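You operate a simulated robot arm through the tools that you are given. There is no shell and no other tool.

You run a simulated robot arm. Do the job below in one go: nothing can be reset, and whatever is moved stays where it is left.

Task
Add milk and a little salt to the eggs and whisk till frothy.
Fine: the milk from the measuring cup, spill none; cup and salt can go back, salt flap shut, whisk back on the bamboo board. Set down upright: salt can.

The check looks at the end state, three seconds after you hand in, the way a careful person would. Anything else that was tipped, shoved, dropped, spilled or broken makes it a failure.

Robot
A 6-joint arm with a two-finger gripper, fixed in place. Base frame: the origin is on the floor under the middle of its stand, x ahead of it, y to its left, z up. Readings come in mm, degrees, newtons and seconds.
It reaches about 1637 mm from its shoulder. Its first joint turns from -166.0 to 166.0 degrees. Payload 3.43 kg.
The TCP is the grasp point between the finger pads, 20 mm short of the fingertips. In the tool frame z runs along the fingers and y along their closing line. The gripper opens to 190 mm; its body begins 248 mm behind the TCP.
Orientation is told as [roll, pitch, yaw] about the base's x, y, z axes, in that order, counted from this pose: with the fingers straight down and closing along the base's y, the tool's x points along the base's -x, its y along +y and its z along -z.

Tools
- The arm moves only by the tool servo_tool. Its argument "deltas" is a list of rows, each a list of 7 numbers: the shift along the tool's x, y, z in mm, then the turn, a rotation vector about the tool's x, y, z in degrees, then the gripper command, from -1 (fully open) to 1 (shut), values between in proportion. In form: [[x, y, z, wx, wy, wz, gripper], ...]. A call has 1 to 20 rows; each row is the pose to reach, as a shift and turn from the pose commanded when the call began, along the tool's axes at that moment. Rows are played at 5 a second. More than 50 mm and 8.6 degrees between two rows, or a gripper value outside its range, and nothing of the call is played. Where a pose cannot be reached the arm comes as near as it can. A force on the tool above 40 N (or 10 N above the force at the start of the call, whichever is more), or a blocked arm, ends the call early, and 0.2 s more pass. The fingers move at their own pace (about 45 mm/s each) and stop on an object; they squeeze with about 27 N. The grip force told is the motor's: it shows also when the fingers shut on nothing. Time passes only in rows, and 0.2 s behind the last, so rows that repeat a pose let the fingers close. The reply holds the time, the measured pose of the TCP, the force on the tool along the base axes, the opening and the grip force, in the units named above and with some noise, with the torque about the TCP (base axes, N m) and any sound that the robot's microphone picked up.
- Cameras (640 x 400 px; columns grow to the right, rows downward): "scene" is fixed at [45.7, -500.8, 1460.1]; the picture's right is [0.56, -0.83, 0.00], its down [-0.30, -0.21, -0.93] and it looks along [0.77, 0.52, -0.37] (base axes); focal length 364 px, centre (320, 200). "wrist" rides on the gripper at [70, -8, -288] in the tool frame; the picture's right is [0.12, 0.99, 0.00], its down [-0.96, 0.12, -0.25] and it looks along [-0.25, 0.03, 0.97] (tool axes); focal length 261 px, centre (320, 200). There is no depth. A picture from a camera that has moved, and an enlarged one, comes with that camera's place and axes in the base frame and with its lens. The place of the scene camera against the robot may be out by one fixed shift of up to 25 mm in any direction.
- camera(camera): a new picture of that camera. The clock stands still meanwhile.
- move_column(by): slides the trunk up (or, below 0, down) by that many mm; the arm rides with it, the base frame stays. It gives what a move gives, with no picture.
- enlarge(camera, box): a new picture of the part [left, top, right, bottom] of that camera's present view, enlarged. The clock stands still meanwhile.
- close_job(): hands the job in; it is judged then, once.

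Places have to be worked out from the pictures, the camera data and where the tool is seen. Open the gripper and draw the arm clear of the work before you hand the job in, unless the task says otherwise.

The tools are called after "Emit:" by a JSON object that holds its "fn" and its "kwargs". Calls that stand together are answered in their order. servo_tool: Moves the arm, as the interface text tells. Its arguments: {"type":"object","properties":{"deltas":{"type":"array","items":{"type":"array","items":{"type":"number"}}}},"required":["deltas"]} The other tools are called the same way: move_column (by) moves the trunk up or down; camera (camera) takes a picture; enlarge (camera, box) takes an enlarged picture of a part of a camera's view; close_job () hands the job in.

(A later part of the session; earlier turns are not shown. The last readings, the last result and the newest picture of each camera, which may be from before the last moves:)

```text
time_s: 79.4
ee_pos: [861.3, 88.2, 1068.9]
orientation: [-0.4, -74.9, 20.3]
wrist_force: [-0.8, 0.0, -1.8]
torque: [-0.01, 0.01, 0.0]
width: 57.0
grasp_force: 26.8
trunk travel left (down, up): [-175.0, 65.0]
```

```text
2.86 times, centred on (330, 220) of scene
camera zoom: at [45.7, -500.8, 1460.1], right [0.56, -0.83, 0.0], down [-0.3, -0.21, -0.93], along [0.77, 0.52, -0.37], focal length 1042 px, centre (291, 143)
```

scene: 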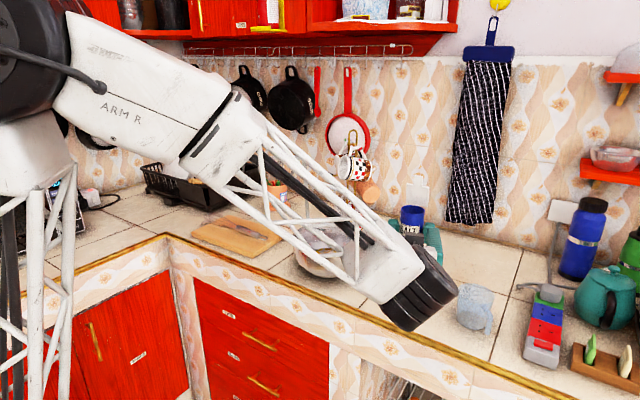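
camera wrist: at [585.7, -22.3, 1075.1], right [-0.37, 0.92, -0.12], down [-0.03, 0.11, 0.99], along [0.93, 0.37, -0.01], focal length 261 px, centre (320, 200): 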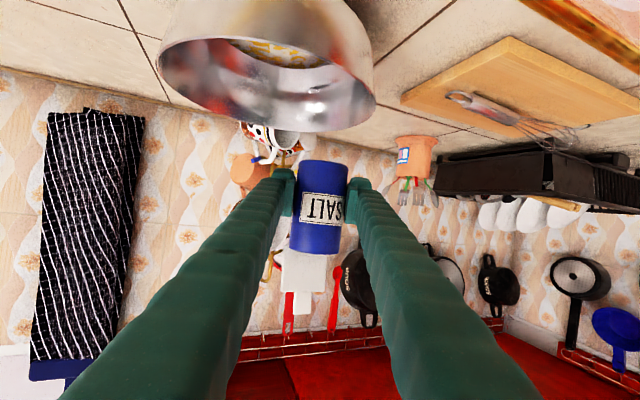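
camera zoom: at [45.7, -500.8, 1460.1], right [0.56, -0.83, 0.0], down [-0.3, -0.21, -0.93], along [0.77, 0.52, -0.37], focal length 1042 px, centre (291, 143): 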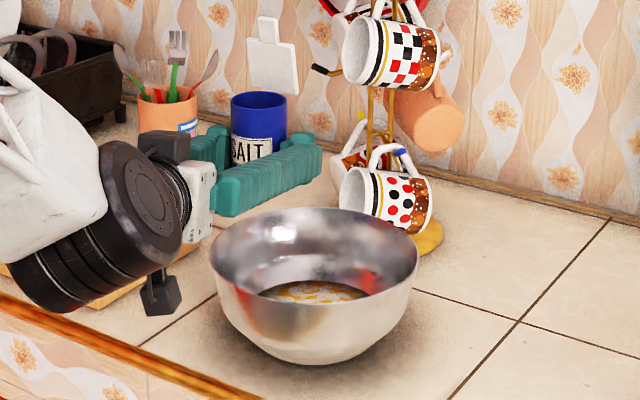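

The can is above the bowl's rim area with the lip side over the bowl. I roll it to 30° and check.

Emit:
{"fn": "servo_tool", "kwargs": {"deltas": [[0, 0, 0, 0, 0, 2, 1], [0, 0, 0, 0, 0, 6, 1], [0, 0, 0, 0, 0, 11, 1], [0, 0, 0, 0, 0, 16, 1], [0, 0, 0, 0, 0, 21, 1], [0, 0, 0, 0, 0, 26, 1], [0, 0, 0, 0, 0, 30, 1], [0, 0, 0, 0, 0, 30, 1]]}}

Emit:
{"fn": "enlarge", "kwargs": {"camera": "scene", "box": [250, 150, 410, 290]}}

```text
time_s: 81.2
ee_pos: [860.6, 89.6, 1067.5]
orientation: [61.6, -56.8, -45.6]
wrist_force: [-0.8, -0.1, -2.7]
torque: [0.03, -0.02, -0.01]
width: 56.9
grasp_force: 26.9
trunk travel left (down, up): [-175.0, 65.0]
```

```text
2.86 times, centred on (330, 220) of scene
camera zoom: at [45.7, -500.8, 1460.1], right [0.56, -0.83, 0.0], down [-0.3, -0.21, -0.93], along [0.77, 0.52, -0.37], focal length 1042 px, centre (291, 143)
```

zoom: 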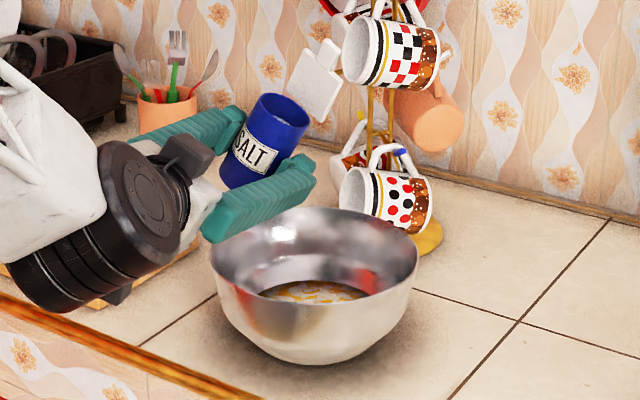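

Emit:
{"fn": "enlarge", "kwargs": {"camera": "scene", "box": [295, 160, 345, 200]}}

Emit:
{"fn": "servo_tool", "kwargs": {"deltas": [[0, 0, 0, 0, 0, 2, 1], [0, 0, 0, 0, 0, 4, 1], [0, 0, 0, 0, 0, 6, 1], [0, 0, 0, 0, 0, 8, 1], [0, 0, 0, 0, 0, 10, 1]]}}

Emit:
{"fn": "enlarge", "kwargs": {"camera": "scene", "box": [290, 160, 370, 250]}}

```text
10.00 times, centred on (320, 180) of scene
camera zoom: at [45.7, -500.8, 1460.1], right [0.56, -0.83, 0.0], down [-0.3, -0.21, -0.93], along [0.77, 0.52, -0.37], focal length 3645 px, centre (320, 400)
```

zoom: 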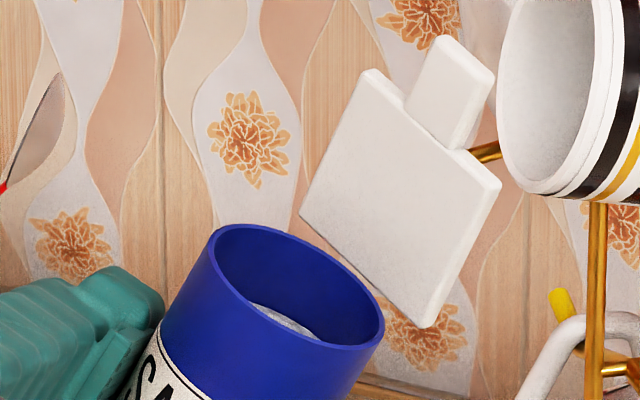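

```text
time_s: 82.4
ee_pos: [861.4, 87.3, 1067.8]
orientation: [67.3, -47.6, -52.7]
wrist_force: [-0.7, -0.4, -2.2]
torque: [-0.02, 0.03, -0.01]
width: 57.1
grasp_force: 26.8
trunk travel left (down, up): [-175.0, 65.0]
```

```text
4.44 times, centred on (330, 205) of scene
camera zoom: at [45.7, -500.8, 1460.1], right [0.56, -0.83, 0.0], down [-0.3, -0.21, -0.93], along [0.77, 0.52, -0.37], focal length 1620 px, centre (276, 178)
```

zoom: 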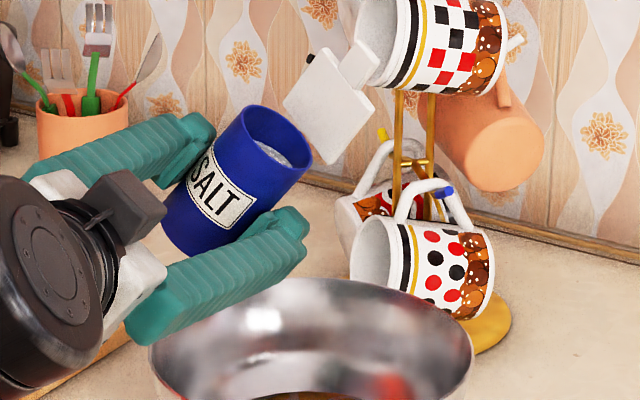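

Roll 40°: no salt moving yet. I continue in 8° stages, checking each.

Emit:
{"fn": "servo_tool", "kwargs": {"deltas": [[0, 0, 0, 0, 0, 2, 1], [0, 0, 0, 0, 0, 4, 1], [0, 0, 0, 0, 0, 6, 1], [0, 0, 0, 0, 0, 8, 1], [0, 0, 0, 0, 0, 10, 1]]}}

Emit:
{"fn": "enlarge", "kwargs": {"camera": "scene", "box": [290, 160, 370, 250]}}

Emit:
{"fn": "servo_tool", "kwargs": {"deltas": [[0, 0, 0, 0, 0, 2, 1], [0, 0, 0, 0, 0, 4, 1], [0, 0, 0, 0, 0, 6, 1], [0, 0, 0, 0, 0, 8, 1]]}}

Emit:
{"fn": "enlarge", "kwargs": {"camera": "scene", "box": [290, 160, 370, 250]}}

```text
time_s: 83.6
ee_pos: [860.5, 88.4, 1068.9]
orientation: [70.6, -38.4, -57.6]
wrist_force: [0.3, 0.6, -1.5]
torque: [-0.05, -0.01, 0.05]
width: 57.1
grasp_force: 26.5
trunk travel left (down, up): [-175.0, 65.0]
```

```text
4.44 times, centred on (330, 205) of scene
camera zoom: at [45.7, -500.8, 1460.1], right [0.56, -0.83, 0.0], down [-0.3, -0.21, -0.93], along [0.77, 0.52, -0.37], focal length 1620 px, centre (276, 178)
```

zoom: 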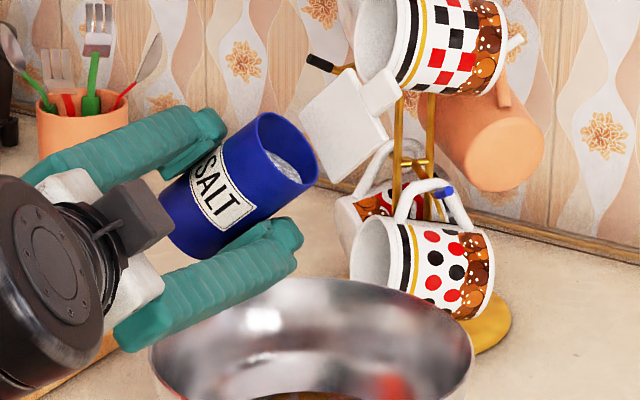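

```text
time_s: 84.6
ee_pos: [859.9, 87.5, 1068.4]
orientation: [72.4, -30.8, -60.7]
wrist_force: [-0.4, -0.4, -2.2]
torque: [0.06, 0.01, 0.02]
width: 56.9
grasp_force: 26.9
trunk travel left (down, up): [-175.0, 65.0]
```

```text
4.44 times, centred on (330, 205) of scene
camera zoom: at [45.7, -500.8, 1460.1], right [0.56, -0.83, 0.0], down [-0.3, -0.21, -0.93], along [0.77, 0.52, -0.37], focal length 1620 px, centre (276, 178)
```

zoom: 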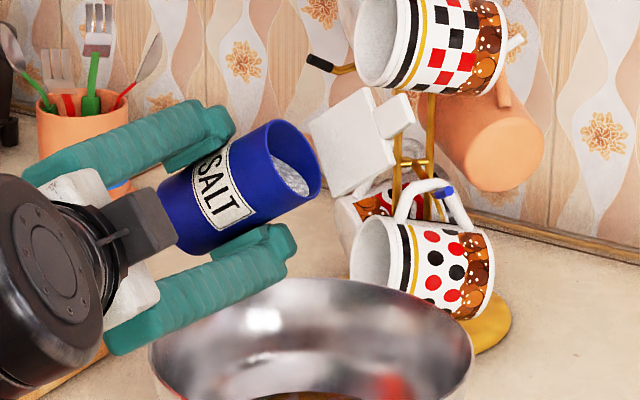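

Roll 58°, still nothing flowing. I go on in 5° stages.

Emit:
{"fn": "servo_tool", "kwargs": {"deltas": [[0, 0, 0, 0, 0, 1.5, 1], [0, 0, 0, 0, 0, 3, 1], [0, 0, 0, 0, 0, 4.5, 1], [0, 0, 0, 0, 0, 6, 1]]}}

Emit:
{"fn": "enlarge", "kwargs": {"camera": "scene", "box": [290, 160, 370, 250]}}

Emit:
{"fn": "servo_tool", "kwargs": {"deltas": [[0, 0, 0, 0, 0, 1.5, 1], [0, 0, 0, 0, 0, 3, 1], [0, 0, 0, 0, 0, 4.5, 1], [0, 0, 0, 0, 0, 6, 1]]}}

Emit:
{"fn": "enlarge", "kwargs": {"camera": "scene", "box": [290, 160, 370, 250]}}

```text
time_s: 85.6
ee_pos: [861.0, 88.5, 1068.6]
orientation: [73.2, -25.1, -62.7]
wrist_force: [1.0, -0.7, -2.4]
torque: [0.0, 0.01, -0.04]
width: 56.9
grasp_force: 27.0
trunk travel left (down, up): [-175.0, 65.0]
```

```text
4.44 times, centred on (330, 205) of scene
camera zoom: at [45.7, -500.8, 1460.1], right [0.56, -0.83, 0.0], down [-0.3, -0.21, -0.93], along [0.77, 0.52, -0.37], focal length 1620 px, centre (276, 178)
```

zoom: 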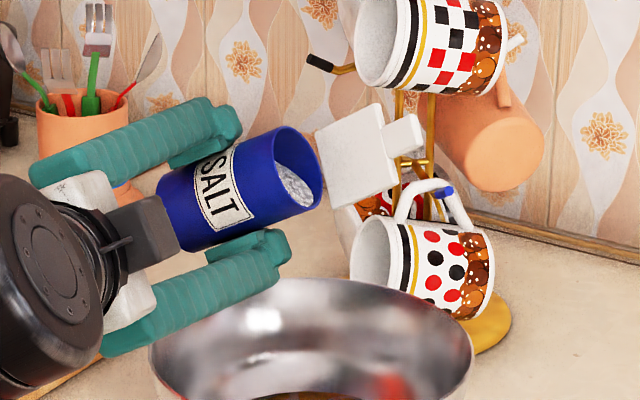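

```text
time_s: 86.6
ee_pos: [860.0, 87.7, 1068.5]
orientation: [74.1, -19.3, -64.5]
wrist_force: [0.2, 0.6, -1.8]
torque: [0.05, 0.03, 0.01]
width: 57.0
grasp_force: 27.0
trunk travel left (down, up): [-175.0, 65.0]
```

```text
4.44 times, centred on (330, 205) of scene
camera zoom: at [45.7, -500.8, 1460.1], right [0.56, -0.83, 0.0], down [-0.3, -0.21, -0.93], along [0.77, 0.52, -0.37], focal length 1620 px, centre (276, 178)
```

zoom: 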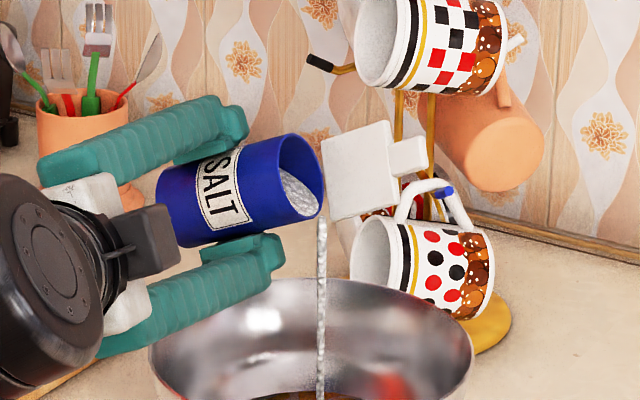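

Salt is flowing now into the bowl. A little is enough, so I roll straight back.

Emit:
{"fn": "servo_tool", "kwargs": {"deltas": [[0, 0, 0, 0, 0, -8, 1], [0, 0, 0, 0, 0, -16, 1], [0, 0, 0, 0, 0, -24, 1], [0, 0, 0, 0, 0, -32, 1], [0, 0, 0, 0, 0, -40, 1], [0, 0, 0, 0, 0, -40, 1]]}}

Emit:
{"fn": "enlarge", "kwargs": {"camera": "scene", "box": [290, 160, 370, 250]}}

Emit:
{"fn": "camera", "kwargs": {"camera": "wrist"}}

```text
time_s: 88.0
ee_pos: [861.3, 88.9, 1069.0]
orientation: [61.6, -57.0, -45.5]
wrist_force: [0.2, -0.1, -3.2]
torque: [0.0, 0.0, -0.01]
width: 57.0
grasp_force: 26.7
trunk travel left (down, up): [-175.0, 65.0]
```

```text
4.44 times, centred on (330, 205) of scene
camera zoom: at [45.7, -500.8, 1460.1], right [0.56, -0.83, 0.0], down [-0.3, -0.21, -0.93], along [0.77, 0.52, -0.37], focal length 1620 px, centre (276, 178)
```

zoom: 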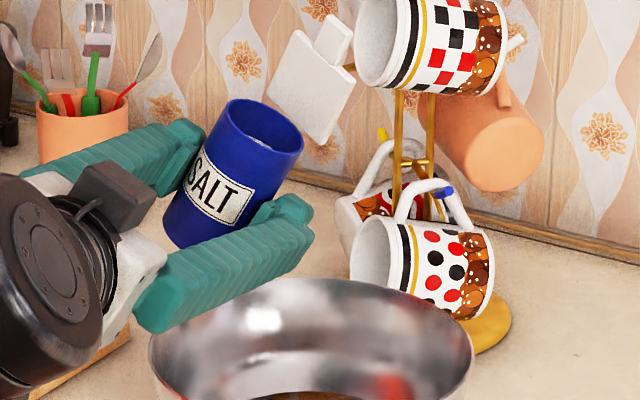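

```text
taken
camera wrist: at [574.0, 13.2, 1080.6], right [-0.22, 0.9, 0.38], down [0.12, -0.36, 0.93], along [0.97, 0.25, -0.03], focal length 261 px, centre (320, 200)
```

wrist: 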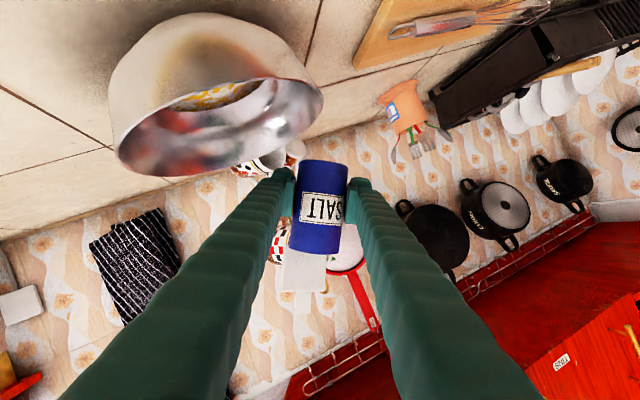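

Emit:
{"fn": "enlarge", "kwargs": {"camera": "wrist", "box": [110, 10, 330, 180]}}

Emit:
{"fn": "enlarge", "kwargs": {"camera": "scene", "box": [290, 215, 370, 285]}}

Emit:
{"fn": "enlarge", "kwargs": {"camera": "scene", "box": [305, 170, 345, 205]}}

```text
2.35 times, centred on (220, 95) of wrist
camera zoom: at [574.0, 13.2, 1080.6], right [-0.22, 0.9, 0.38], down [0.12, -0.36, 0.93], along [0.97, 0.25, -0.03], focal length 613 px, centre (555, 447)
```

zoom: 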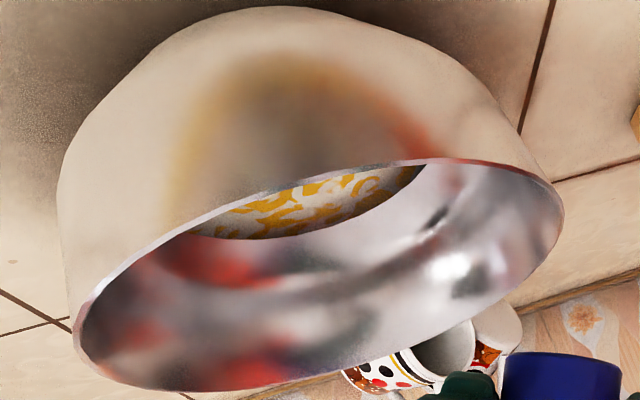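

```text
5.71 times, centred on (330, 250) of scene
camera zoom: at [45.7, -500.8, 1460.1], right [0.56, -0.83, 0.0], down [-0.3, -0.21, -0.93], along [0.77, 0.52, -0.37], focal length 2083 px, centre (263, -86)
```

zoom: 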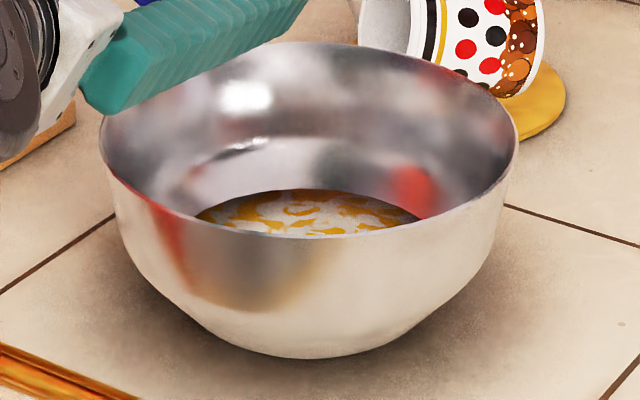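

```text
11.43 times, centred on (325, 188) of scene
camera zoom: at [45.7, -500.8, 1460.1], right [0.56, -0.83, 0.0], down [-0.3, -0.21, -0.93], along [0.77, 0.52, -0.37], focal length 4166 px, centre (263, 343)
```

zoom: 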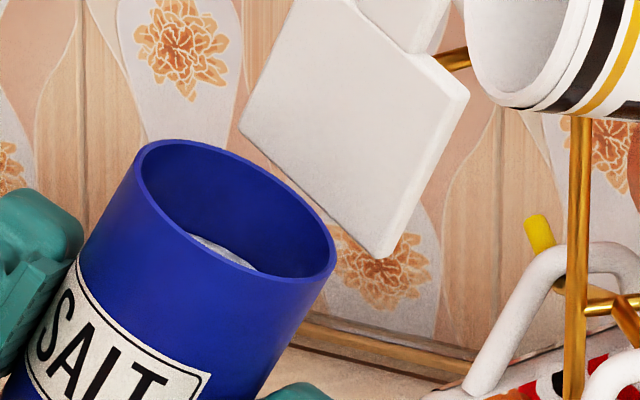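

A little salt went in and none spilled. I roll the can upright and then carry it back.

Emit:
{"fn": "servo_tool", "kwargs": {"deltas": [[0, 0, 0, 0, 0, -6, 1], [0, 0, 0, 0, 0, -12, 1], [0, 0, 0, 0, 0, -18, 1], [0, 0, 0, 0, 0, -24, 1], [0, 0, 0, 0, 0, -30, 1], [0, 0, 0, 0, 0, -30, 1]]}}

Emit:
{"fn": "servo_tool", "kwargs": {"deltas": [[0.4, -4, -1.5, 0, 0, 0, 1], [1.4, -14, -5.3, 0, 0, 0, 1], [3.2, -32, -12, 0, 0, 0, 1], [5.6, -56, -21, 0, 0, 0, 1], [8.4, -84, -31.6, 0, 0, 0, 1], [11.3, -112, -42.1, 0, 0, 0, 1], [14.1, -140, -52.6, 0, 0, 0, 1], [16.9, -168, -63.2, 0, 0, 0, 1], [19.7, -196, -73.7, 0, 0, 0, 1], [22.5, -224, -84.2, 0, 0, 0, 1], [25.1, -250, -94, 0, 0, 0, 1], [27.3, -272, -102.3, 0, 0, 0, 1], [28.9, -288, -108.3, 0, 0, 0, 1], [29.7, -295.5, -111, 0, 0, 0, 1], [29.9, -297.4, -111.8, 0, 0, 0, 1], [29.9, -297.4, -111.8, 0, 0, 0, 1]]}}

Emit:
{"fn": "camera", "kwargs": {"camera": "wrist"}}

```text
time_s: 89.4
ee_pos: [860.1, 88.1, 1068.5]
orientation: [-0.6, -74.9, 20.6]
wrist_force: [0.7, 0.0, -1.7]
torque: [0.01, -0.02, 0.0]
width: 57.0
grasp_force: 26.7
trunk travel left (down, up): [-175.0, 65.0]
```

```text
time_s: 92.8
ee_pos: [854.3, -230.6, 1067.4]
orientation: [-0.3, -74.9, 20.3]
wrist_force: [-0.4, -0.7, -2.3]
torque: [-0.01, 0.01, 0.02]
width: 57.2
grasp_force: 26.9
trunk travel left (down, up): [-175.0, 65.0]
```

```text
taken
camera wrist: at [578.8, -340.3, 1074.7], right [-0.37, 0.92, -0.12], down [-0.03, 0.11, 0.99], along [0.93, 0.37, -0.01], focal length 261 px, centre (320, 200)
```

wrist: 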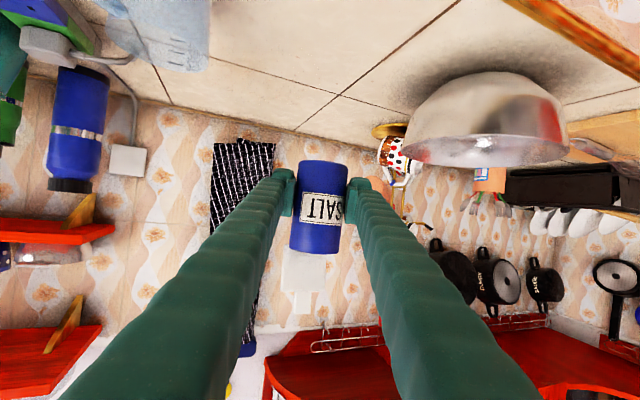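

Back above its spot. I lower the can 153 mm, then in fine steps to contact.

Emit:
{"fn": "servo_tool", "kwargs": {"deltas": [[10, 0, 2.7, 0, 0, 0, 1], [35, 0, 9.4, 0, 0, 0, 1], [65, 0, 17.4, 0, 0, 0, 1], [95, 0, 25.5, 0, 0, 0, 1], [120, 0, 32.2, 0, 0, 0, 1], [138, 0, 37, 0, 0, 0, 1], [147.8, 0, 39.6, 0, 0, 0, 1], [147.8, 0, 39.6, 0, 0, 0, 1]]}}

Emit:
{"fn": "servo_tool", "kwargs": {"deltas": [[1.5, 0, 0.4, 0, 0, 0, 1], [3, 0, 0.8, 0, 0, 0, 1], [4, 0, 1.07, 0, 0, 0, 1], [4, 0, 1.07, 0, 0, 0, 1]]}}

Emit:
{"fn": "servo_tool", "kwargs": {"deltas": [[1, 0, 0.27, 0, 0, 0, 1], [1, 0, 0.27, 0, 0, 0, 1]]}}

```text
time_s: 94.6
ee_pos: [851.6, -230.8, 916.7]
orientation: [-0.3, -74.9, 20.3]
wrist_force: [-1.0, -0.8, -2.1]
torque: [-0.01, 0.01, 0.0]
width: 56.7
grasp_force: 27.1
trunk travel left (down, up): [-175.0, 65.0]
```

```text
time_s: 95.6
ee_pos: [852.2, -230.8, 911.1]
orientation: [-0.2, -74.9, 20.3]
wrist_force: [-0.3, 0.0, -2.3]
torque: [-0.04, 0.01, 0.0]
width: 56.8
grasp_force: 27.1
trunk travel left (down, up): [-175.0, 65.0]
```

```text
time_s: 96.2
ee_pos: [852.0, -230.3, 911.1]
orientation: [-0.1, -74.9, 20.2]
wrist_force: [0.1, 0.3, -2.7]
torque: [-0.01, 0.03, 0.0]
width: 56.8
grasp_force: 26.6
trunk travel left (down, up): [-175.0, 65.0]
```

Still hanging free (−2.5 N). I continue in 1 mm steps.

Emit:
{"fn": "servo_tool", "kwargs": {"deltas": [[1, 0, 0.27, 0, 0, 0, 1], [1, 0, 0.27, 0, 0, 0, 1]]}}

Emit:
{"fn": "servo_tool", "kwargs": {"deltas": [[1, 0, 0.27, 0, 0, 0, 1], [1, 0, 0.27, 0, 0, 0, 1]]}}

Emit:
{"fn": "servo_tool", "kwargs": {"deltas": [[0.7, 0, 0.2, 0, 0, 0, 1], [0.7, 0, 0.2, 0, 0, 0, 1]]}}

```text
time_s: 96.8
ee_pos: [854.2, -231.2, 910.3]
orientation: [-0.2, -74.9, 20.4]
wrist_force: [0.7, -0.1, -2.0]
torque: [0.0, 0.03, 0.03]
width: 56.8
grasp_force: 26.4
trunk travel left (down, up): [-175.0, 65.0]
```

```text
time_s: 97.4
ee_pos: [853.1, -231.2, 910.0]
orientation: [-0.3, -74.8, 20.4]
wrist_force: [0.6, -0.4, 1.2]
torque: [0.02, 0.03, 0.01]
width: 57.0
grasp_force: 27.1
trunk travel left (down, up): [-175.0, 65.0]
```

```text
time_s: 98.0
ee_pos: [853.0, -231.1, 908.7]
orientation: [-0.4, -75.0, 20.5]
wrist_force: [-1.4, 1.2, 10.4]
torque: [0.13, 0.15, 0.02]
width: 56.7
grasp_force: 27.0
trunk travel left (down, up): [-175.0, 65.0]
```

Contact (10 N). I relieve slightly, open the fingers, and back out.

Emit:
{"fn": "servo_tool", "kwargs": {"deltas": [[-0.6, 0, -0.15, 0, 0, 0, 1], [-0.6, 0, -0.15, 0, 0, 0, 0.38], [-0.6, 0, -0.15, 0, 0, 0, 0.3], [-0.6, 0, -0.15, 0, 0, 0, 0.15], [-0.6, 0, -0.15, 0, 0, 0, -0.05], [-0.6, 0, -0.15, 0, 0, 0, -0.05], [-0.6, 0, -0.15, 0, 0, 0, -0.05]]}}

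Emit:
{"fn": "servo_tool", "kwargs": {"deltas": [[0, 0, -20, 0, 0, 0, -0.05], [0, 0, -55, 0, 0, 0, -0.05], [0, 0, -95, 0, 0, 0, -0.05], [0, 0, -135, 0, 0, 0, -0.05], [0, 0, -140, 0, 0, 0, -0.05]]}}

Emit:
{"fn": "enlarge", "kwargs": {"camera": "wrist", "box": [240, 80, 400, 260]}}

Emit:
{"fn": "camera", "kwargs": {"camera": "scene"}}

```text
time_s: 99.6
ee_pos: [853.5, -230.5, 908.1]
orientation: [-0.3, -74.9, 20.2]
wrist_force: [-1.0, 0.1, -0.1]
torque: [0.0, 0.01, -0.01]
width: 99.6
grasp_force: 0.1
trunk travel left (down, up): [-175.0, 65.0]
```

```text
time_s: 100.8
ee_pos: [726.4, -276.8, 945.2]
orientation: [-0.3, -74.9, 20.5]
wrist_force: [0.2, 0.9, 0.1]
torque: [0.05, 0.01, -0.02]
width: 99.8
grasp_force: 0.0
trunk travel left (down, up): [-175.0, 65.0]
```

```text
2.22 times, centred on (320, 170) of wrist
camera zoom: at [451.5, -387.2, 951.4], right [-0.37, 0.92, -0.12], down [-0.03, 0.11, 0.99], along [0.93, 0.37, -0.02], focal length 579 px, centre (320, 267)
```

zoom: 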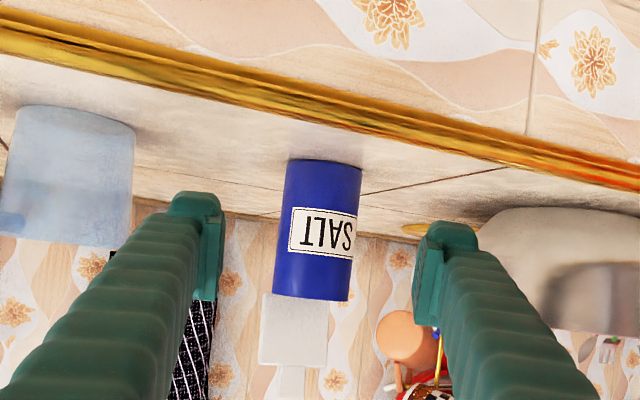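

```text
taken
```

scene: 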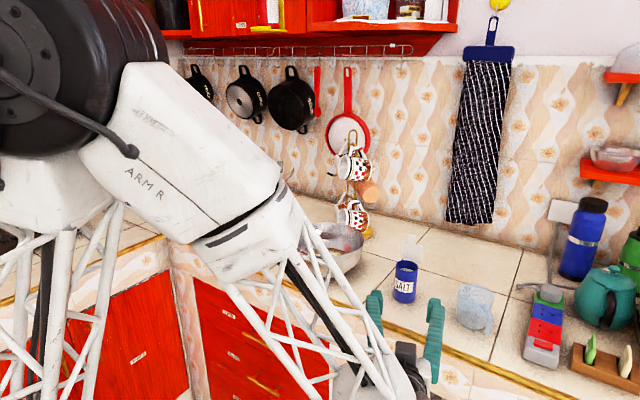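

The can is back upright in place. To shut the flap I'll raise the hand, turn it to point down, and sweep the flap closed from behind.

Emit:
{"fn": "servo_tool", "kwargs": {"deltas": [[-45, 0, -12, 0, 0, 0, 0.3], [-90, 0, -24, 0, 0, 0, 1], [-135, 0, -36, 0, 0, 0, 1], [-165, 0, -44, 0, 0, 0, 1], [-165, 0, -44, 0, 0, 0, 1]]}}

Emit:
{"fn": "servo_tool", "kwargs": {"deltas": [[0, 0, 0, 0, 8.4, 0, 1], [0, 0, 0, 0, 16.8, 0, 1], [0, 0, 0, 0, 25, 0, 1], [0, 0, 0, 0, 33.4, 0, 1], [0, 0, 0, 0, 41.8, 0, 1], [0, 0, 0, 0, 50, 0, 1], [0, 0, 0, 0, 58.4, 0, 1], [0, 0, 0, 0, 66.8, 0, 1], [0, 0, 0, 0, 75, 0, 1], [0, 0, 0, 0, 75, 0, 1]]}}

```text
time_s: 102.0
ee_pos: [729.3, -276.0, 1117.2]
orientation: [-0.2, -74.8, 20.3]
wrist_force: [-0.1, -0.3, 0.1]
torque: [0.0, 0.01, -0.01]
width: 0.0
grasp_force: 5.9
trunk travel left (down, up): [-175.0, 65.0]
```

```text
time_s: 104.2
ee_pos: [727.7, -277.7, 1115.3]
orientation: [-0.1, 0.2, 20.0]
wrist_force: [0.1, -0.5, -0.6]
torque: [0.01, 0.05, -0.01]
width: 0.3
grasp_force: 27.3
trunk travel left (down, up): [-175.0, 65.0]
```

Pointing down now. I move over and beyond the flap at safe height, squaring the yaw.

Emit:
{"fn": "servo_tool", "kwargs": {"deltas": [[-40, -6, 2, 0, 0, 3.5, 1], [-80, -12, 5, 0, 0, 7, 1], [-120, -18, 7, 0, 0, 10.5, 1], [-160, -24, 10, 0, 0, 14, 1], [-200, -30, 12, 0, 0, 17.5, 1], [-239.5, -35, 15, 0, 0, 20, 1], [-239.5, -35, 15, 0, 0, 20, 1]]}}

Emit:
{"fn": "camera", "kwargs": {"camera": "wrist"}}

Emit:
{"fn": "enlarge", "kwargs": {"camera": "scene", "box": [350, 180, 470, 310]}}

```text
time_s: 105.8
ee_pos: [966.1, -229.2, 1099.0]
orientation: [-0.1, 0.1, 0.0]
wrist_force: [0.7, -0.2, -1.0]
torque: [0.04, 0.11, -0.01]
width: 0.2
grasp_force: 26.9
trunk travel left (down, up): [-175.0, 65.0]
```

```text
taken
camera wrist: at [896.2, -237.7, 1387.3], right [-0.12, 0.99, 0.0], down [0.96, 0.12, 0.25], along [0.24, 0.03, -0.97], focal length 261 px, centre (320, 200)
```

wrist: 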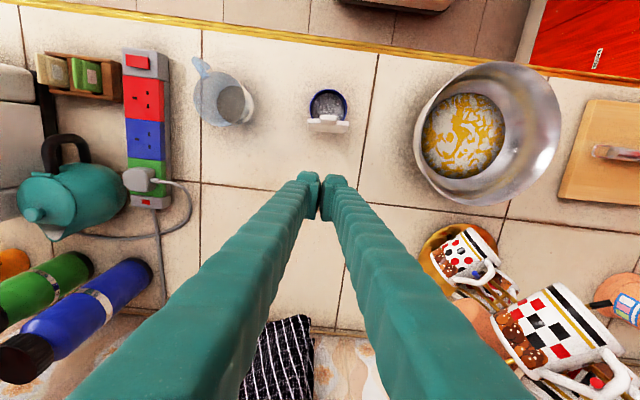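

```text
3.08 times, centred on (410, 245) of scene
camera zoom: at [45.7, -500.8, 1460.1], right [0.56, -0.83, 0.0], down [-0.3, -0.21, -0.93], along [0.77, 0.52, -0.37], focal length 1122 px, centre (43, 62)
```

zoom: 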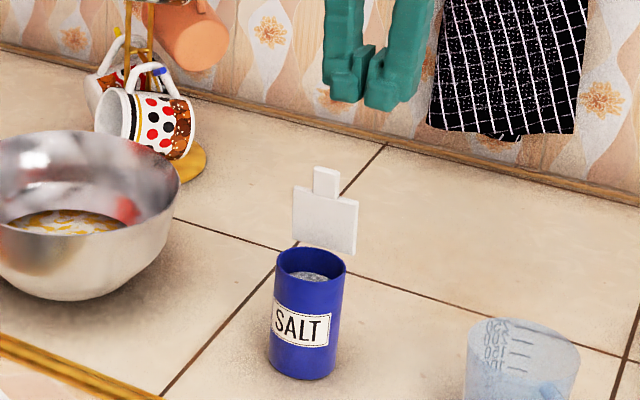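

Emit:
{"fn": "enlarge", "kwargs": {"camera": "wrist", "box": [280, 70, 380, 220]}}

Emit:
{"fn": "enlarge", "kwargs": {"camera": "wrist", "box": [400, 50, 580, 210]}}

```text
2.67 times, centred on (330, 145) of wrist
camera zoom: at [896.2, -237.7, 1387.3], right [-0.12, 0.99, 0.0], down [0.96, 0.12, 0.25], along [0.24, 0.03, -0.97], focal length 695 px, centre (293, 347)
```

zoom: 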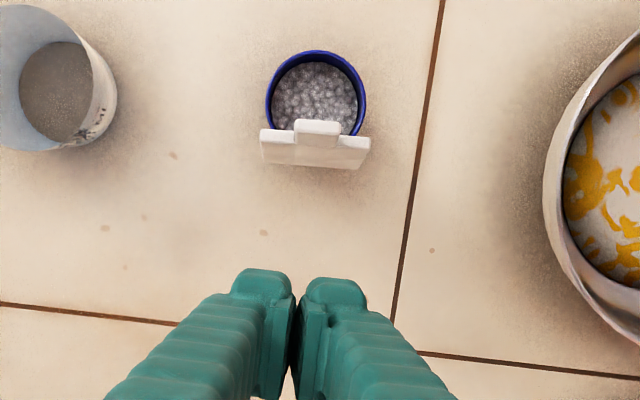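

```text
2.50 times, centred on (490, 130) of wrist
camera zoom: at [896.2, -237.7, 1387.3], right [-0.12, 0.99, 0.0], down [0.96, 0.12, 0.25], along [0.24, 0.03, -0.97], focal length 652 px, centre (-105, 375)
```

zoom: 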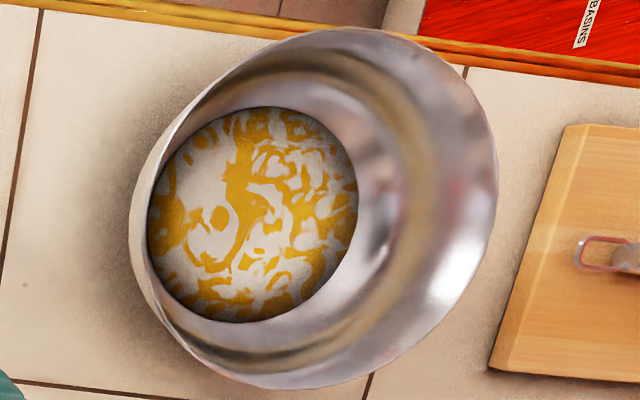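

The flap stands about 80–85° open and the can's mouth is clear. I lower behind the flap and sweep it toward closed along an arc.

Emit:
{"fn": "servo_tool", "kwargs": {"deltas": [[0, 0, 30, 0, 0, 0, 1], [0, 0, 59, 0, 0, 0, 1], [30, 0, 59, 0, 0, 0, 1], [55, 0, 60, 0, 0, 0, 1], [70, 0, 60, 0, 0, 0, 1], [78, 0, 63, 0, 0, 0, 1], [86, 0, 66, 0, 0, 0, 1], [92, 0, 70, 0, 0, 0, 1], [96, 0, 74, 0, 0, 0, 1], [96, 0, 74, 0, 0, 0, 1]]}}

Emit:
{"fn": "enlarge", "kwargs": {"camera": "scene", "box": [350, 200, 470, 310]}}

Emit:
{"fn": "enlarge", "kwargs": {"camera": "wrist", "box": [270, 110, 390, 240]}}

```text
time_s: 108.0
ee_pos: [869.7, -227.6, 1025.9]
orientation: [-0.1, -0.1, 0.2]
wrist_force: [0.0, -0.4, -0.5]
torque: [-0.01, -0.01, 0.0]
width: 0.0
grasp_force: 26.8
trunk travel left (down, up): [-175.0, 65.0]
```

```text
3.64 times, centred on (410, 255) of scene
camera zoom: at [45.7, -500.8, 1460.1], right [0.56, -0.83, 0.0], down [-0.3, -0.21, -0.93], along [0.77, 0.52, -0.37], focal length 1326 px, centre (-7, 0)
```

zoom: 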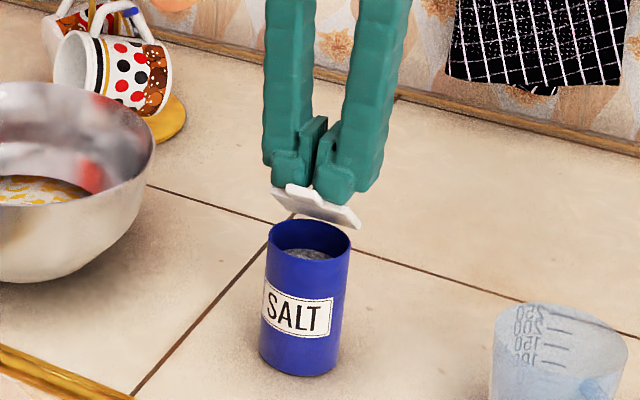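

```text
3.08 times, centred on (330, 175) of wrist
camera zoom: at [798.5, -236.8, 1313.5], right [-0.12, 0.99, 0.0], down [0.96, 0.12, 0.25], along [0.24, 0.03, -0.97], focal length 802 px, centre (289, 277)
```

zoom: 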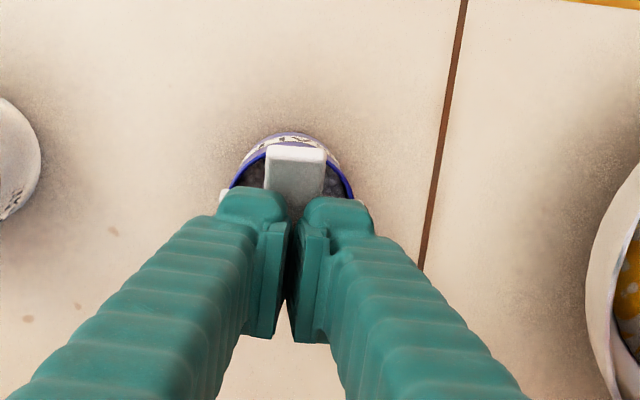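

The flap is half closed. I continue down the arc to close it.

Emit:
{"fn": "servo_tool", "kwargs": {"deltas": [[4, 0, 5.5, 0, 0, 0, 1], [8, 0, 11, 0, 0, 0, 1], [11, 0, 17, 0, 0, 0, 1], [13, 0, 23, 0, 0, 0, 1], [14.5, 0, 28, 0, 0, 0, 1], [14.5, 0, 28, 0, 0, 0, 1]]}}

Emit:
{"fn": "enlarge", "kwargs": {"camera": "scene", "box": [350, 200, 470, 310]}}

```text
time_s: 109.4
ee_pos: [852.8, -227.3, 997.9]
orientation: [-0.1, 0.0, 0.1]
wrist_force: [0.3, 0.0, 0.1]
torque: [-0.03, 0.03, 0.03]
width: 0.3
grasp_force: 27.9
trunk travel left (down, up): [-175.0, 65.0]
```

```text
3.64 times, centred on (410, 255) of scene
camera zoom: at [45.7, -500.8, 1460.1], right [0.56, -0.83, 0.0], down [-0.3, -0.21, -0.93], along [0.77, 0.52, -0.37], focal length 1326 px, centre (-7, 0)
```

zoom: 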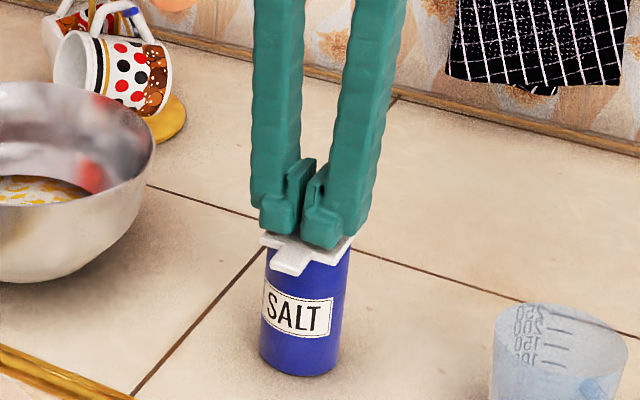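

Almost shut. I press down in 1 mm steps until contact force appears.

Emit:
{"fn": "servo_tool", "kwargs": {"deltas": [[0, 0, 1, 0, 0, 0, 1], [0, 0, 2, 0, 0, 0, 1], [0, 0, 2, 0, 0, 0, 1]]}}

Emit:
{"fn": "servo_tool", "kwargs": {"deltas": [[0, 0, 1, 0, 0, 0, 1], [0, 0, 2, 0, 0, 0, 1], [0, 0, 2, 0, 0, 0, 1]]}}

Emit:
{"fn": "enlarge", "kwargs": {"camera": "scene", "box": [370, 230, 440, 310]}}

```text
time_s: 110.2
ee_pos: [853.5, -228.4, 996.6]
orientation: [0.0, 0.1, 0.1]
wrist_force: [0.2, 0.0, 0.8]
torque: [0.0, 0.01, -0.01]
width: 0.1
grasp_force: 26.7
trunk travel left (down, up): [-175.0, 65.0]
```

```text
time_s: 111.0
ee_pos: [851.9, -228.0, 995.0]
orientation: [-0.1, -0.1, 0.1]
wrist_force: [0.9, -0.5, 7.7]
torque: [-0.01, -0.07, -0.03]
width: 6.0
grasp_force: 27.1
trunk travel left (down, up): [-175.0, 65.0]
```

```text
5.00 times, centred on (405, 270) of scene
camera zoom: at [45.7, -500.8, 1460.1], right [0.56, -0.83, 0.0], down [-0.3, -0.21, -0.93], along [0.77, 0.52, -0.37], focal length 1823 px, centre (-105, -150)
```

zoom: 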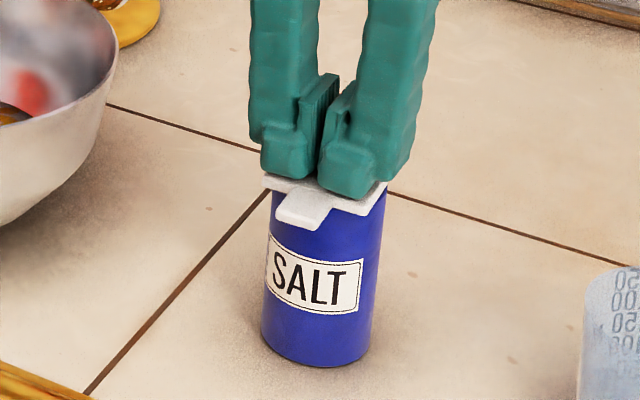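

The lid is pressed shut (7.7 N). I lift straight up and verify.

Emit:
{"fn": "servo_tool", "kwargs": {"deltas": [[0, 0, -5, 0, 0, 0, 1], [0, 0, -30, 0, 0, 0, 1], [0, 0, -70, 0, 0, 0, 1], [0, 0, -110, 0, 0, 0, 1], [0, 0, -110, 0, 0, 0, 1]]}}

Emit:
{"fn": "enlarge", "kwargs": {"camera": "scene", "box": [370, 230, 440, 310]}}

Emit:
{"fn": "enlarge", "kwargs": {"camera": "wrist", "box": [250, 130, 410, 260]}}

```text
time_s: 112.2
ee_pos: [850.3, -227.8, 1104.9]
orientation: [-0.1, 0.1, 0.1]
wrist_force: [0.4, -0.6, -0.7]
torque: [0.0, 0.03, 0.0]
width: 0.0
grasp_force: 26.7
trunk travel left (down, up): [-175.0, 65.0]
```

```text
5.00 times, centred on (405, 270) of scene
camera zoom: at [45.7, -500.8, 1460.1], right [0.56, -0.83, 0.0], down [-0.3, -0.21, -0.93], along [0.77, 0.52, -0.37], focal length 1823 px, centre (-105, -150)
```

zoom: 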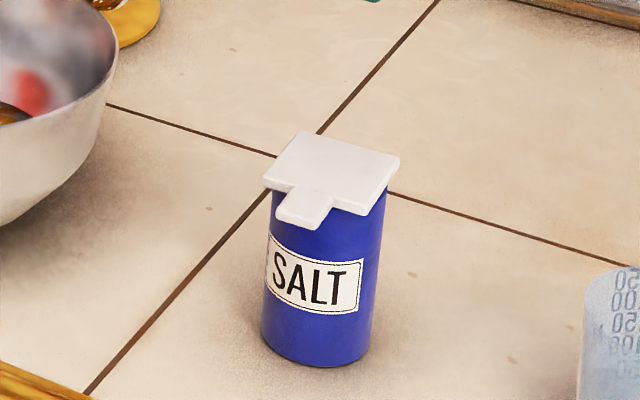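

```text
3.08 times, centred on (330, 195) of wrist
camera zoom: at [781.6, -235.3, 1392.5], right [-0.12, 0.99, 0.0], down [0.96, 0.12, 0.25], along [0.24, 0.03, -0.97], focal length 802 px, centre (289, 215)
```

zoom: 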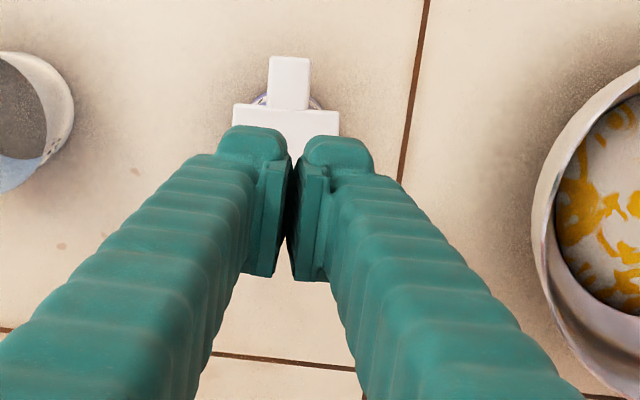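

Flap shut and can upright. Now the whisk: I move across to above its handle, yawing the hand −90° so the fingers close along x.

Emit:
{"fn": "servo_tool", "kwargs": {"deltas": [[-1, 20, 0, 0, 0, 3, 1], [-3, 62, 0, 0, 0, 9.5, 1], [-5, 105, 0, 0, 0, 16, 1], [-6, 148, 0, 0, 0, 22.5, 1], [-8, 190, 0, 0, 0, 29, 1], [-9, 233, 0, 0, 0, 35.5, 1], [-10, 276, 0, 0, 0, 42, 1], [-12, 319, 0, 0, 0, 48.5, 1], [-13, 362, 0, 0, 0, 55, 1], [-15, 405, 0, 0, 0, 61.5, 1], [-16, 448, 0, 0, 0, 68, 1], [-18, 490, 0, 0, 0, 75, 0.8], [-19, 532, 0, 0, 0, 82, 0.6], [-20, 570, 0, 0, 0, 88, 0.37], [-20, 587, 0, 0, 0, 90, 0.37], [-20, 587, 0, 0, 0, 90, 0.37]]}}

Emit:
{"fn": "camera", "kwargs": {"camera": "wrist"}}

Emit:
{"fn": "camera", "kwargs": {"camera": "scene"}}

```text
time_s: 115.6
ee_pos: [874.7, 359.6, 1104.0]
orientation: [-0.1, -0.1, -90.0]
wrist_force: [-0.5, 0.7, -0.3]
torque: [-0.03, 0.05, 0.02]
width: 59.8
grasp_force: 0.0
trunk travel left (down, up): [-175.0, 65.0]
```

```text
taken
camera wrist: at [865.9, 430.1, 1391.3], right [0.99, 0.12, 0.0], down [0.12, -0.96, 0.25], along [0.03, -0.25, -0.97], focal length 261 px, centre (320, 200)
```

wrist: 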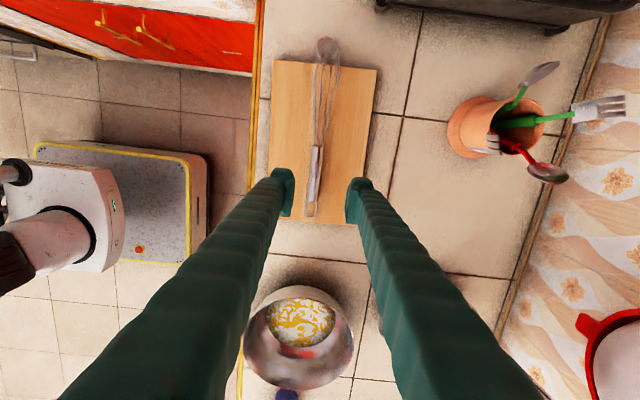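

```text
taken
```

scene: 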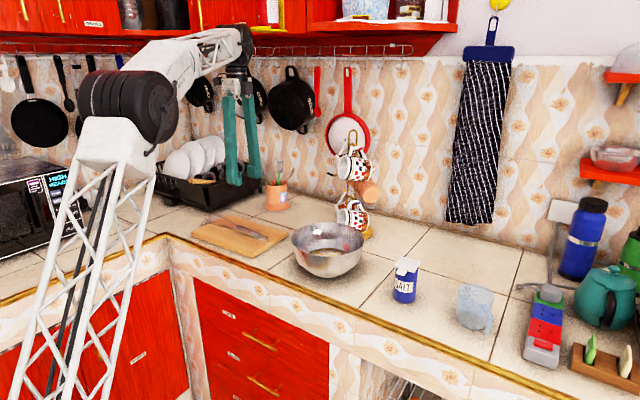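

Emit:
{"fn": "enlarge", "kwargs": {"camera": "wrist", "box": [250, 20, 390, 230]}}

Emit:
{"fn": "enlarge", "kwargs": {"camera": "scene", "box": [185, 195, 295, 265]}}

```text
1.90 times, centred on (320, 125) of wrist
camera zoom: at [865.9, 430.1, 1391.3], right [0.99, 0.12, 0.0], down [0.12, -0.96, 0.25], along [0.03, -0.25, -0.97], focal length 496 px, centre (320, 343)
```

zoom: 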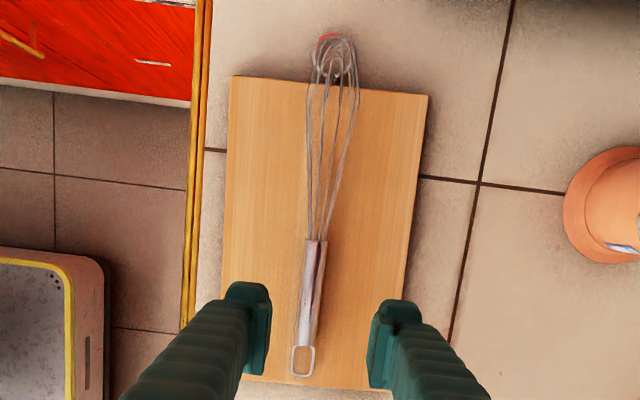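

```text
5.71 times, centred on (240, 230) of scene
camera zoom: at [45.7, -500.8, 1460.1], right [0.56, -0.83, 0.0], down [-0.3, -0.21, -0.93], along [0.77, 0.52, -0.37], focal length 2083 px, centre (777, 29)
```

zoom: 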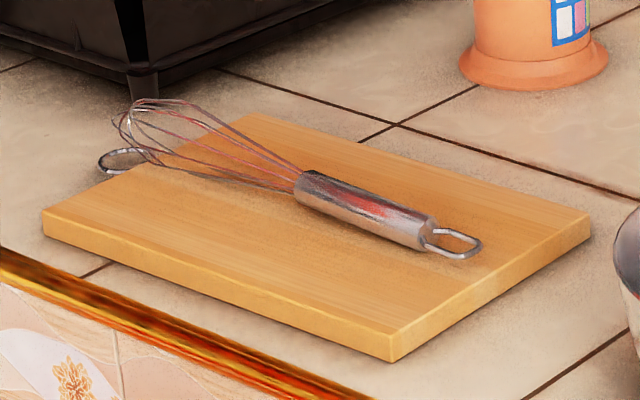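

The handle runs y≈299–406 at x≈866.5; my fingers are 8 mm off in x. I shift and descend to just above the handle with fingers at 60 mm.

Emit:
{"fn": "servo_tool", "kwargs": {"deltas": [[0, -4, 30, 0, 0, 0, 0.37], [-1, -8, 70, 0, 0, 0, 0.37], [-1, -8, 115, 0, 0, 0, 0.37], [-1, -8, 155, 0, 0, 0, 0.37], [-1, -8, 180, 0, 0, 0, 0.37], [-1, -8, 190, 0, 0, 0, 0.37], [-1, -8, 190, 0, 0, 0, 0.37]]}}

Emit:
{"fn": "enlarge", "kwargs": {"camera": "wrist", "box": [240, 90, 400, 270]}}

Emit:
{"fn": "enlarge", "kwargs": {"camera": "scene", "box": [185, 175, 295, 265]}}

```text
time_s: 117.2
ee_pos: [864.6, 357.4, 912.6]
orientation: [0.0, -0.1, -89.9]
wrist_force: [0.6, 0.2, 0.0]
torque: [0.01, 0.0, 0.03]
width: 59.9
grasp_force: 0.0
trunk travel left (down, up): [-175.0, 65.0]
```

```text
2.22 times, centred on (320, 180) of wrist
camera zoom: at [856.3, 428.3, 1200.7], right [0.99, 0.12, 0.0], down [0.12, -0.96, 0.25], along [0.03, -0.25, -0.97], focal length 579 px, centre (320, 244)
```

zoom: 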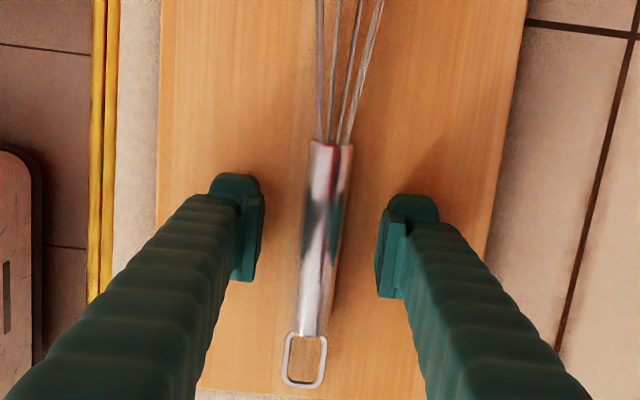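

```text
4.44 times, centred on (240, 220) of scene
camera zoom: at [45.7, -500.8, 1460.1], right [0.56, -0.83, 0.0], down [-0.3, -0.21, -0.93], along [0.77, 0.52, -0.37], focal length 1620 px, centre (676, 111)
```

zoom: 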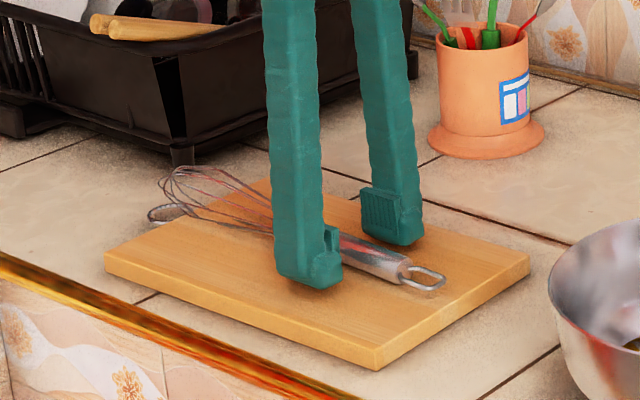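

The handle is centred between the pads. I lower the last 11 mm in small steps and watch for board contact.

Emit:
{"fn": "servo_tool", "kwargs": {"deltas": [[0, 0, 4, 0, 0, 0, 0.37], [0, 0, 8, 0, 0, 0, 0.37], [0, 0, 11, 0, 0, 0, 0.37], [0, 0, 11, 0, 0, 0, 0.37]]}}

Emit:
{"fn": "enlarge", "kwargs": {"camera": "scene", "box": [215, 205, 285, 255]}}

```text
time_s: 118.1
ee_pos: [866.1, 358.9, 907.7]
orientation: [0.3, 0.1, -89.9]
wrist_force: [-1.1, -2.9, 20.6]
torque: [-0.09, 0.87, 0.13]
width: 61.4
grasp_force: 1.8
trunk travel left (down, up): [-175.0, 65.0]
stopped in row 4: the force on the tool passed its limit at 42 N (the readings are from after the stop); the commanded pose is now the measured one
```

```text
8.00 times, centred on (250, 230) of scene
camera zoom: at [45.7, -500.8, 1460.1], right [0.56, -0.83, 0.0], down [-0.3, -0.21, -0.93], along [0.77, 0.52, -0.37], focal length 2916 px, centre (880, -40)
```

zoom: 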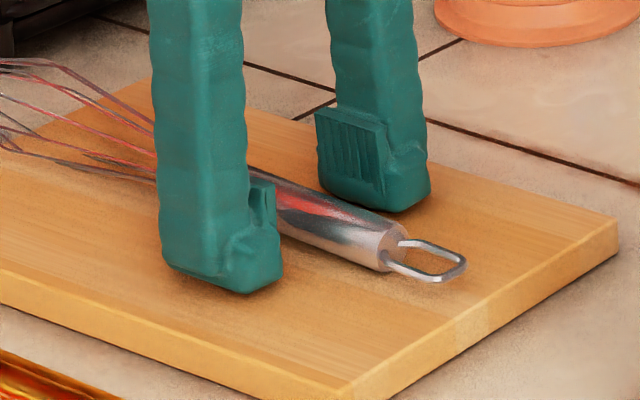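

The tips touched the board (top at about z 887) and the move stopped safely. I raise 3 mm and then close on the handle.

Emit:
{"fn": "servo_tool", "kwargs": {"deltas": [[0, 0, -2, 0, 0, 0, 0.37], [0, 0, -3.5, 0, 0, 0, 0.37], [0, 0, -3.5, 0, 0, 0, 0.37]]}}

Emit:
{"fn": "servo_tool", "kwargs": {"deltas": [[0, 0, 0, 0, 0, 0, 0.55], [0, 0, 0, 0, 0, 0, 0.7], [0, 0, 0, 0, 0, 0, 0.85], [0, 0, 0, 0, 0, 0, 1], [0, 0, 0, 0, 0, 0, 1], [0, 0, 0, 0, 0, 0, 1]]}}

Emit:
{"fn": "enlarge", "kwargs": {"camera": "scene", "box": [185, 175, 295, 265]}}

Emit:
{"fn": "enlarge", "kwargs": {"camera": "wrist", "box": [240, 90, 400, 270]}}

```text
time_s: 118.9
ee_pos: [865.8, 360.0, 908.3]
orientation: [0.1, 0.1, -89.9]
wrist_force: [0.7, 0.4, -0.3]
torque: [0.05, 0.0, 0.02]
width: 60.0
grasp_force: 0.0
trunk travel left (down, up): [-175.0, 65.0]
```

```text
time_s: 120.3
ee_pos: [865.8, 358.4, 907.4]
orientation: [0.3, 0.0, -89.9]
wrist_force: [-0.5, 0.2, 0.6]
torque: [-0.05, 0.02, 0.0]
width: 21.1
grasp_force: 26.6
trunk travel left (down, up): [-175.0, 65.0]
```

```text
4.44 times, centred on (240, 220) of scene
camera zoom: at [45.7, -500.8, 1460.1], right [0.56, -0.83, 0.0], down [-0.3, -0.21, -0.93], along [0.77, 0.52, -0.37], focal length 1620 px, centre (676, 111)
```

zoom: 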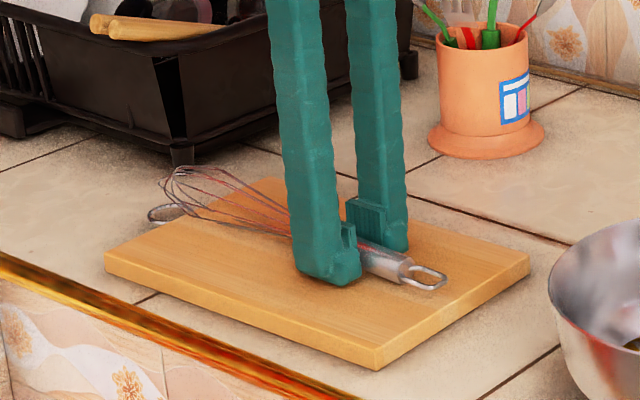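

```text
2.22 times, centred on (320, 180) of wrist
camera zoom: at [856.6, 428.7, 1195.9], right [0.99, 0.12, 0.0], down [0.12, -0.96, 0.25], along [0.03, -0.25, -0.97], focal length 579 px, centre (320, 244)
```

zoom: 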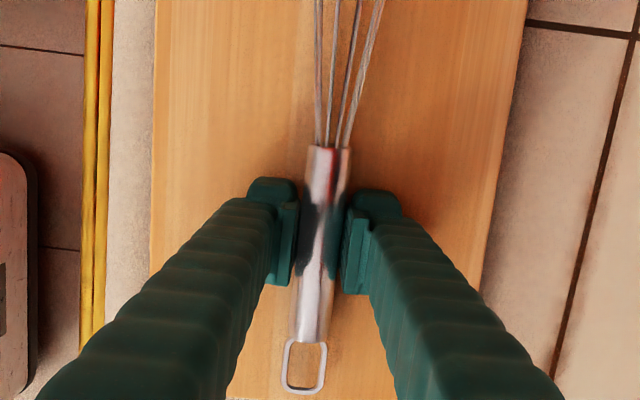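

Gripped at 21 mm on the handle. I lift it straight up.

Emit:
{"fn": "servo_tool", "kwargs": {"deltas": [[0, 0, -3, 0, 0, 0, 1], [0, 0, -15, 0, 0, 0, 1], [0, 0, -40, 0, 0, 0, 1], [0, 0, -80, 0, 0, 0, 1], [0, 0, -120, 0, 0, 0, 1], [0, 0, -160, 0, 0, 0, 1], [0, 0, -195, 0, 0, 0, 1], [0, 0, -212, 0, 0, 0, 1], [0, 0, -212, 0, 0, 0, 1]]}}

Emit:
{"fn": "camera", "kwargs": {"camera": "wrist"}}

Emit:
{"fn": "camera", "kwargs": {"camera": "scene"}}

```text
time_s: 122.3
ee_pos: [867.7, 360.0, 1121.1]
orientation: [0.2, 0.0, -89.9]
wrist_force: [0.0, -0.5, -0.3]
torque: [-0.04, 0.0, -0.04]
width: 21.3
grasp_force: 27.0
trunk travel left (down, up): [-175.0, 65.0]
```

```text
taken
camera wrist: at [857.4, 430.2, 1408.3], right [0.99, 0.12, 0.0], down [0.12, -0.96, 0.25], along [0.03, -0.25, -0.97], focal length 261 px, centre (320, 200)
```

wrist: 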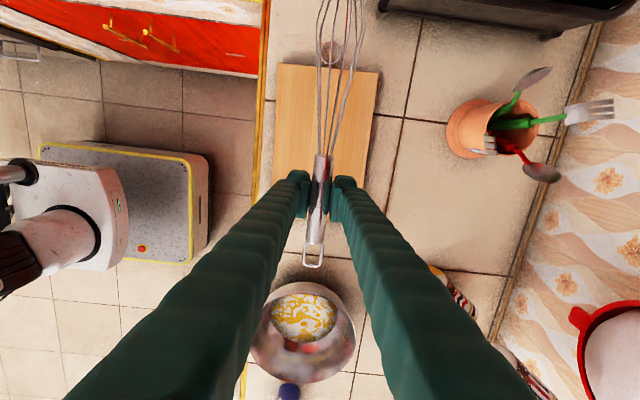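

```text
taken
```

scene: 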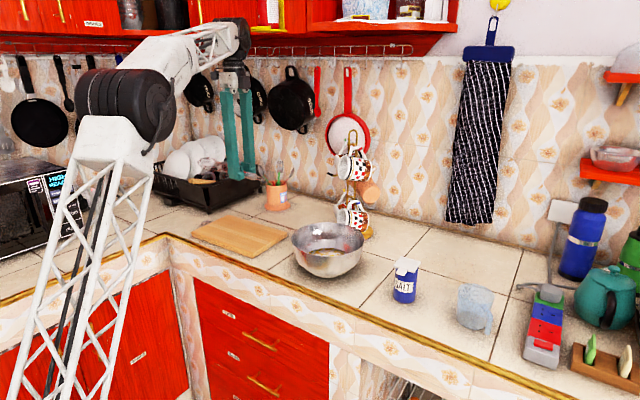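

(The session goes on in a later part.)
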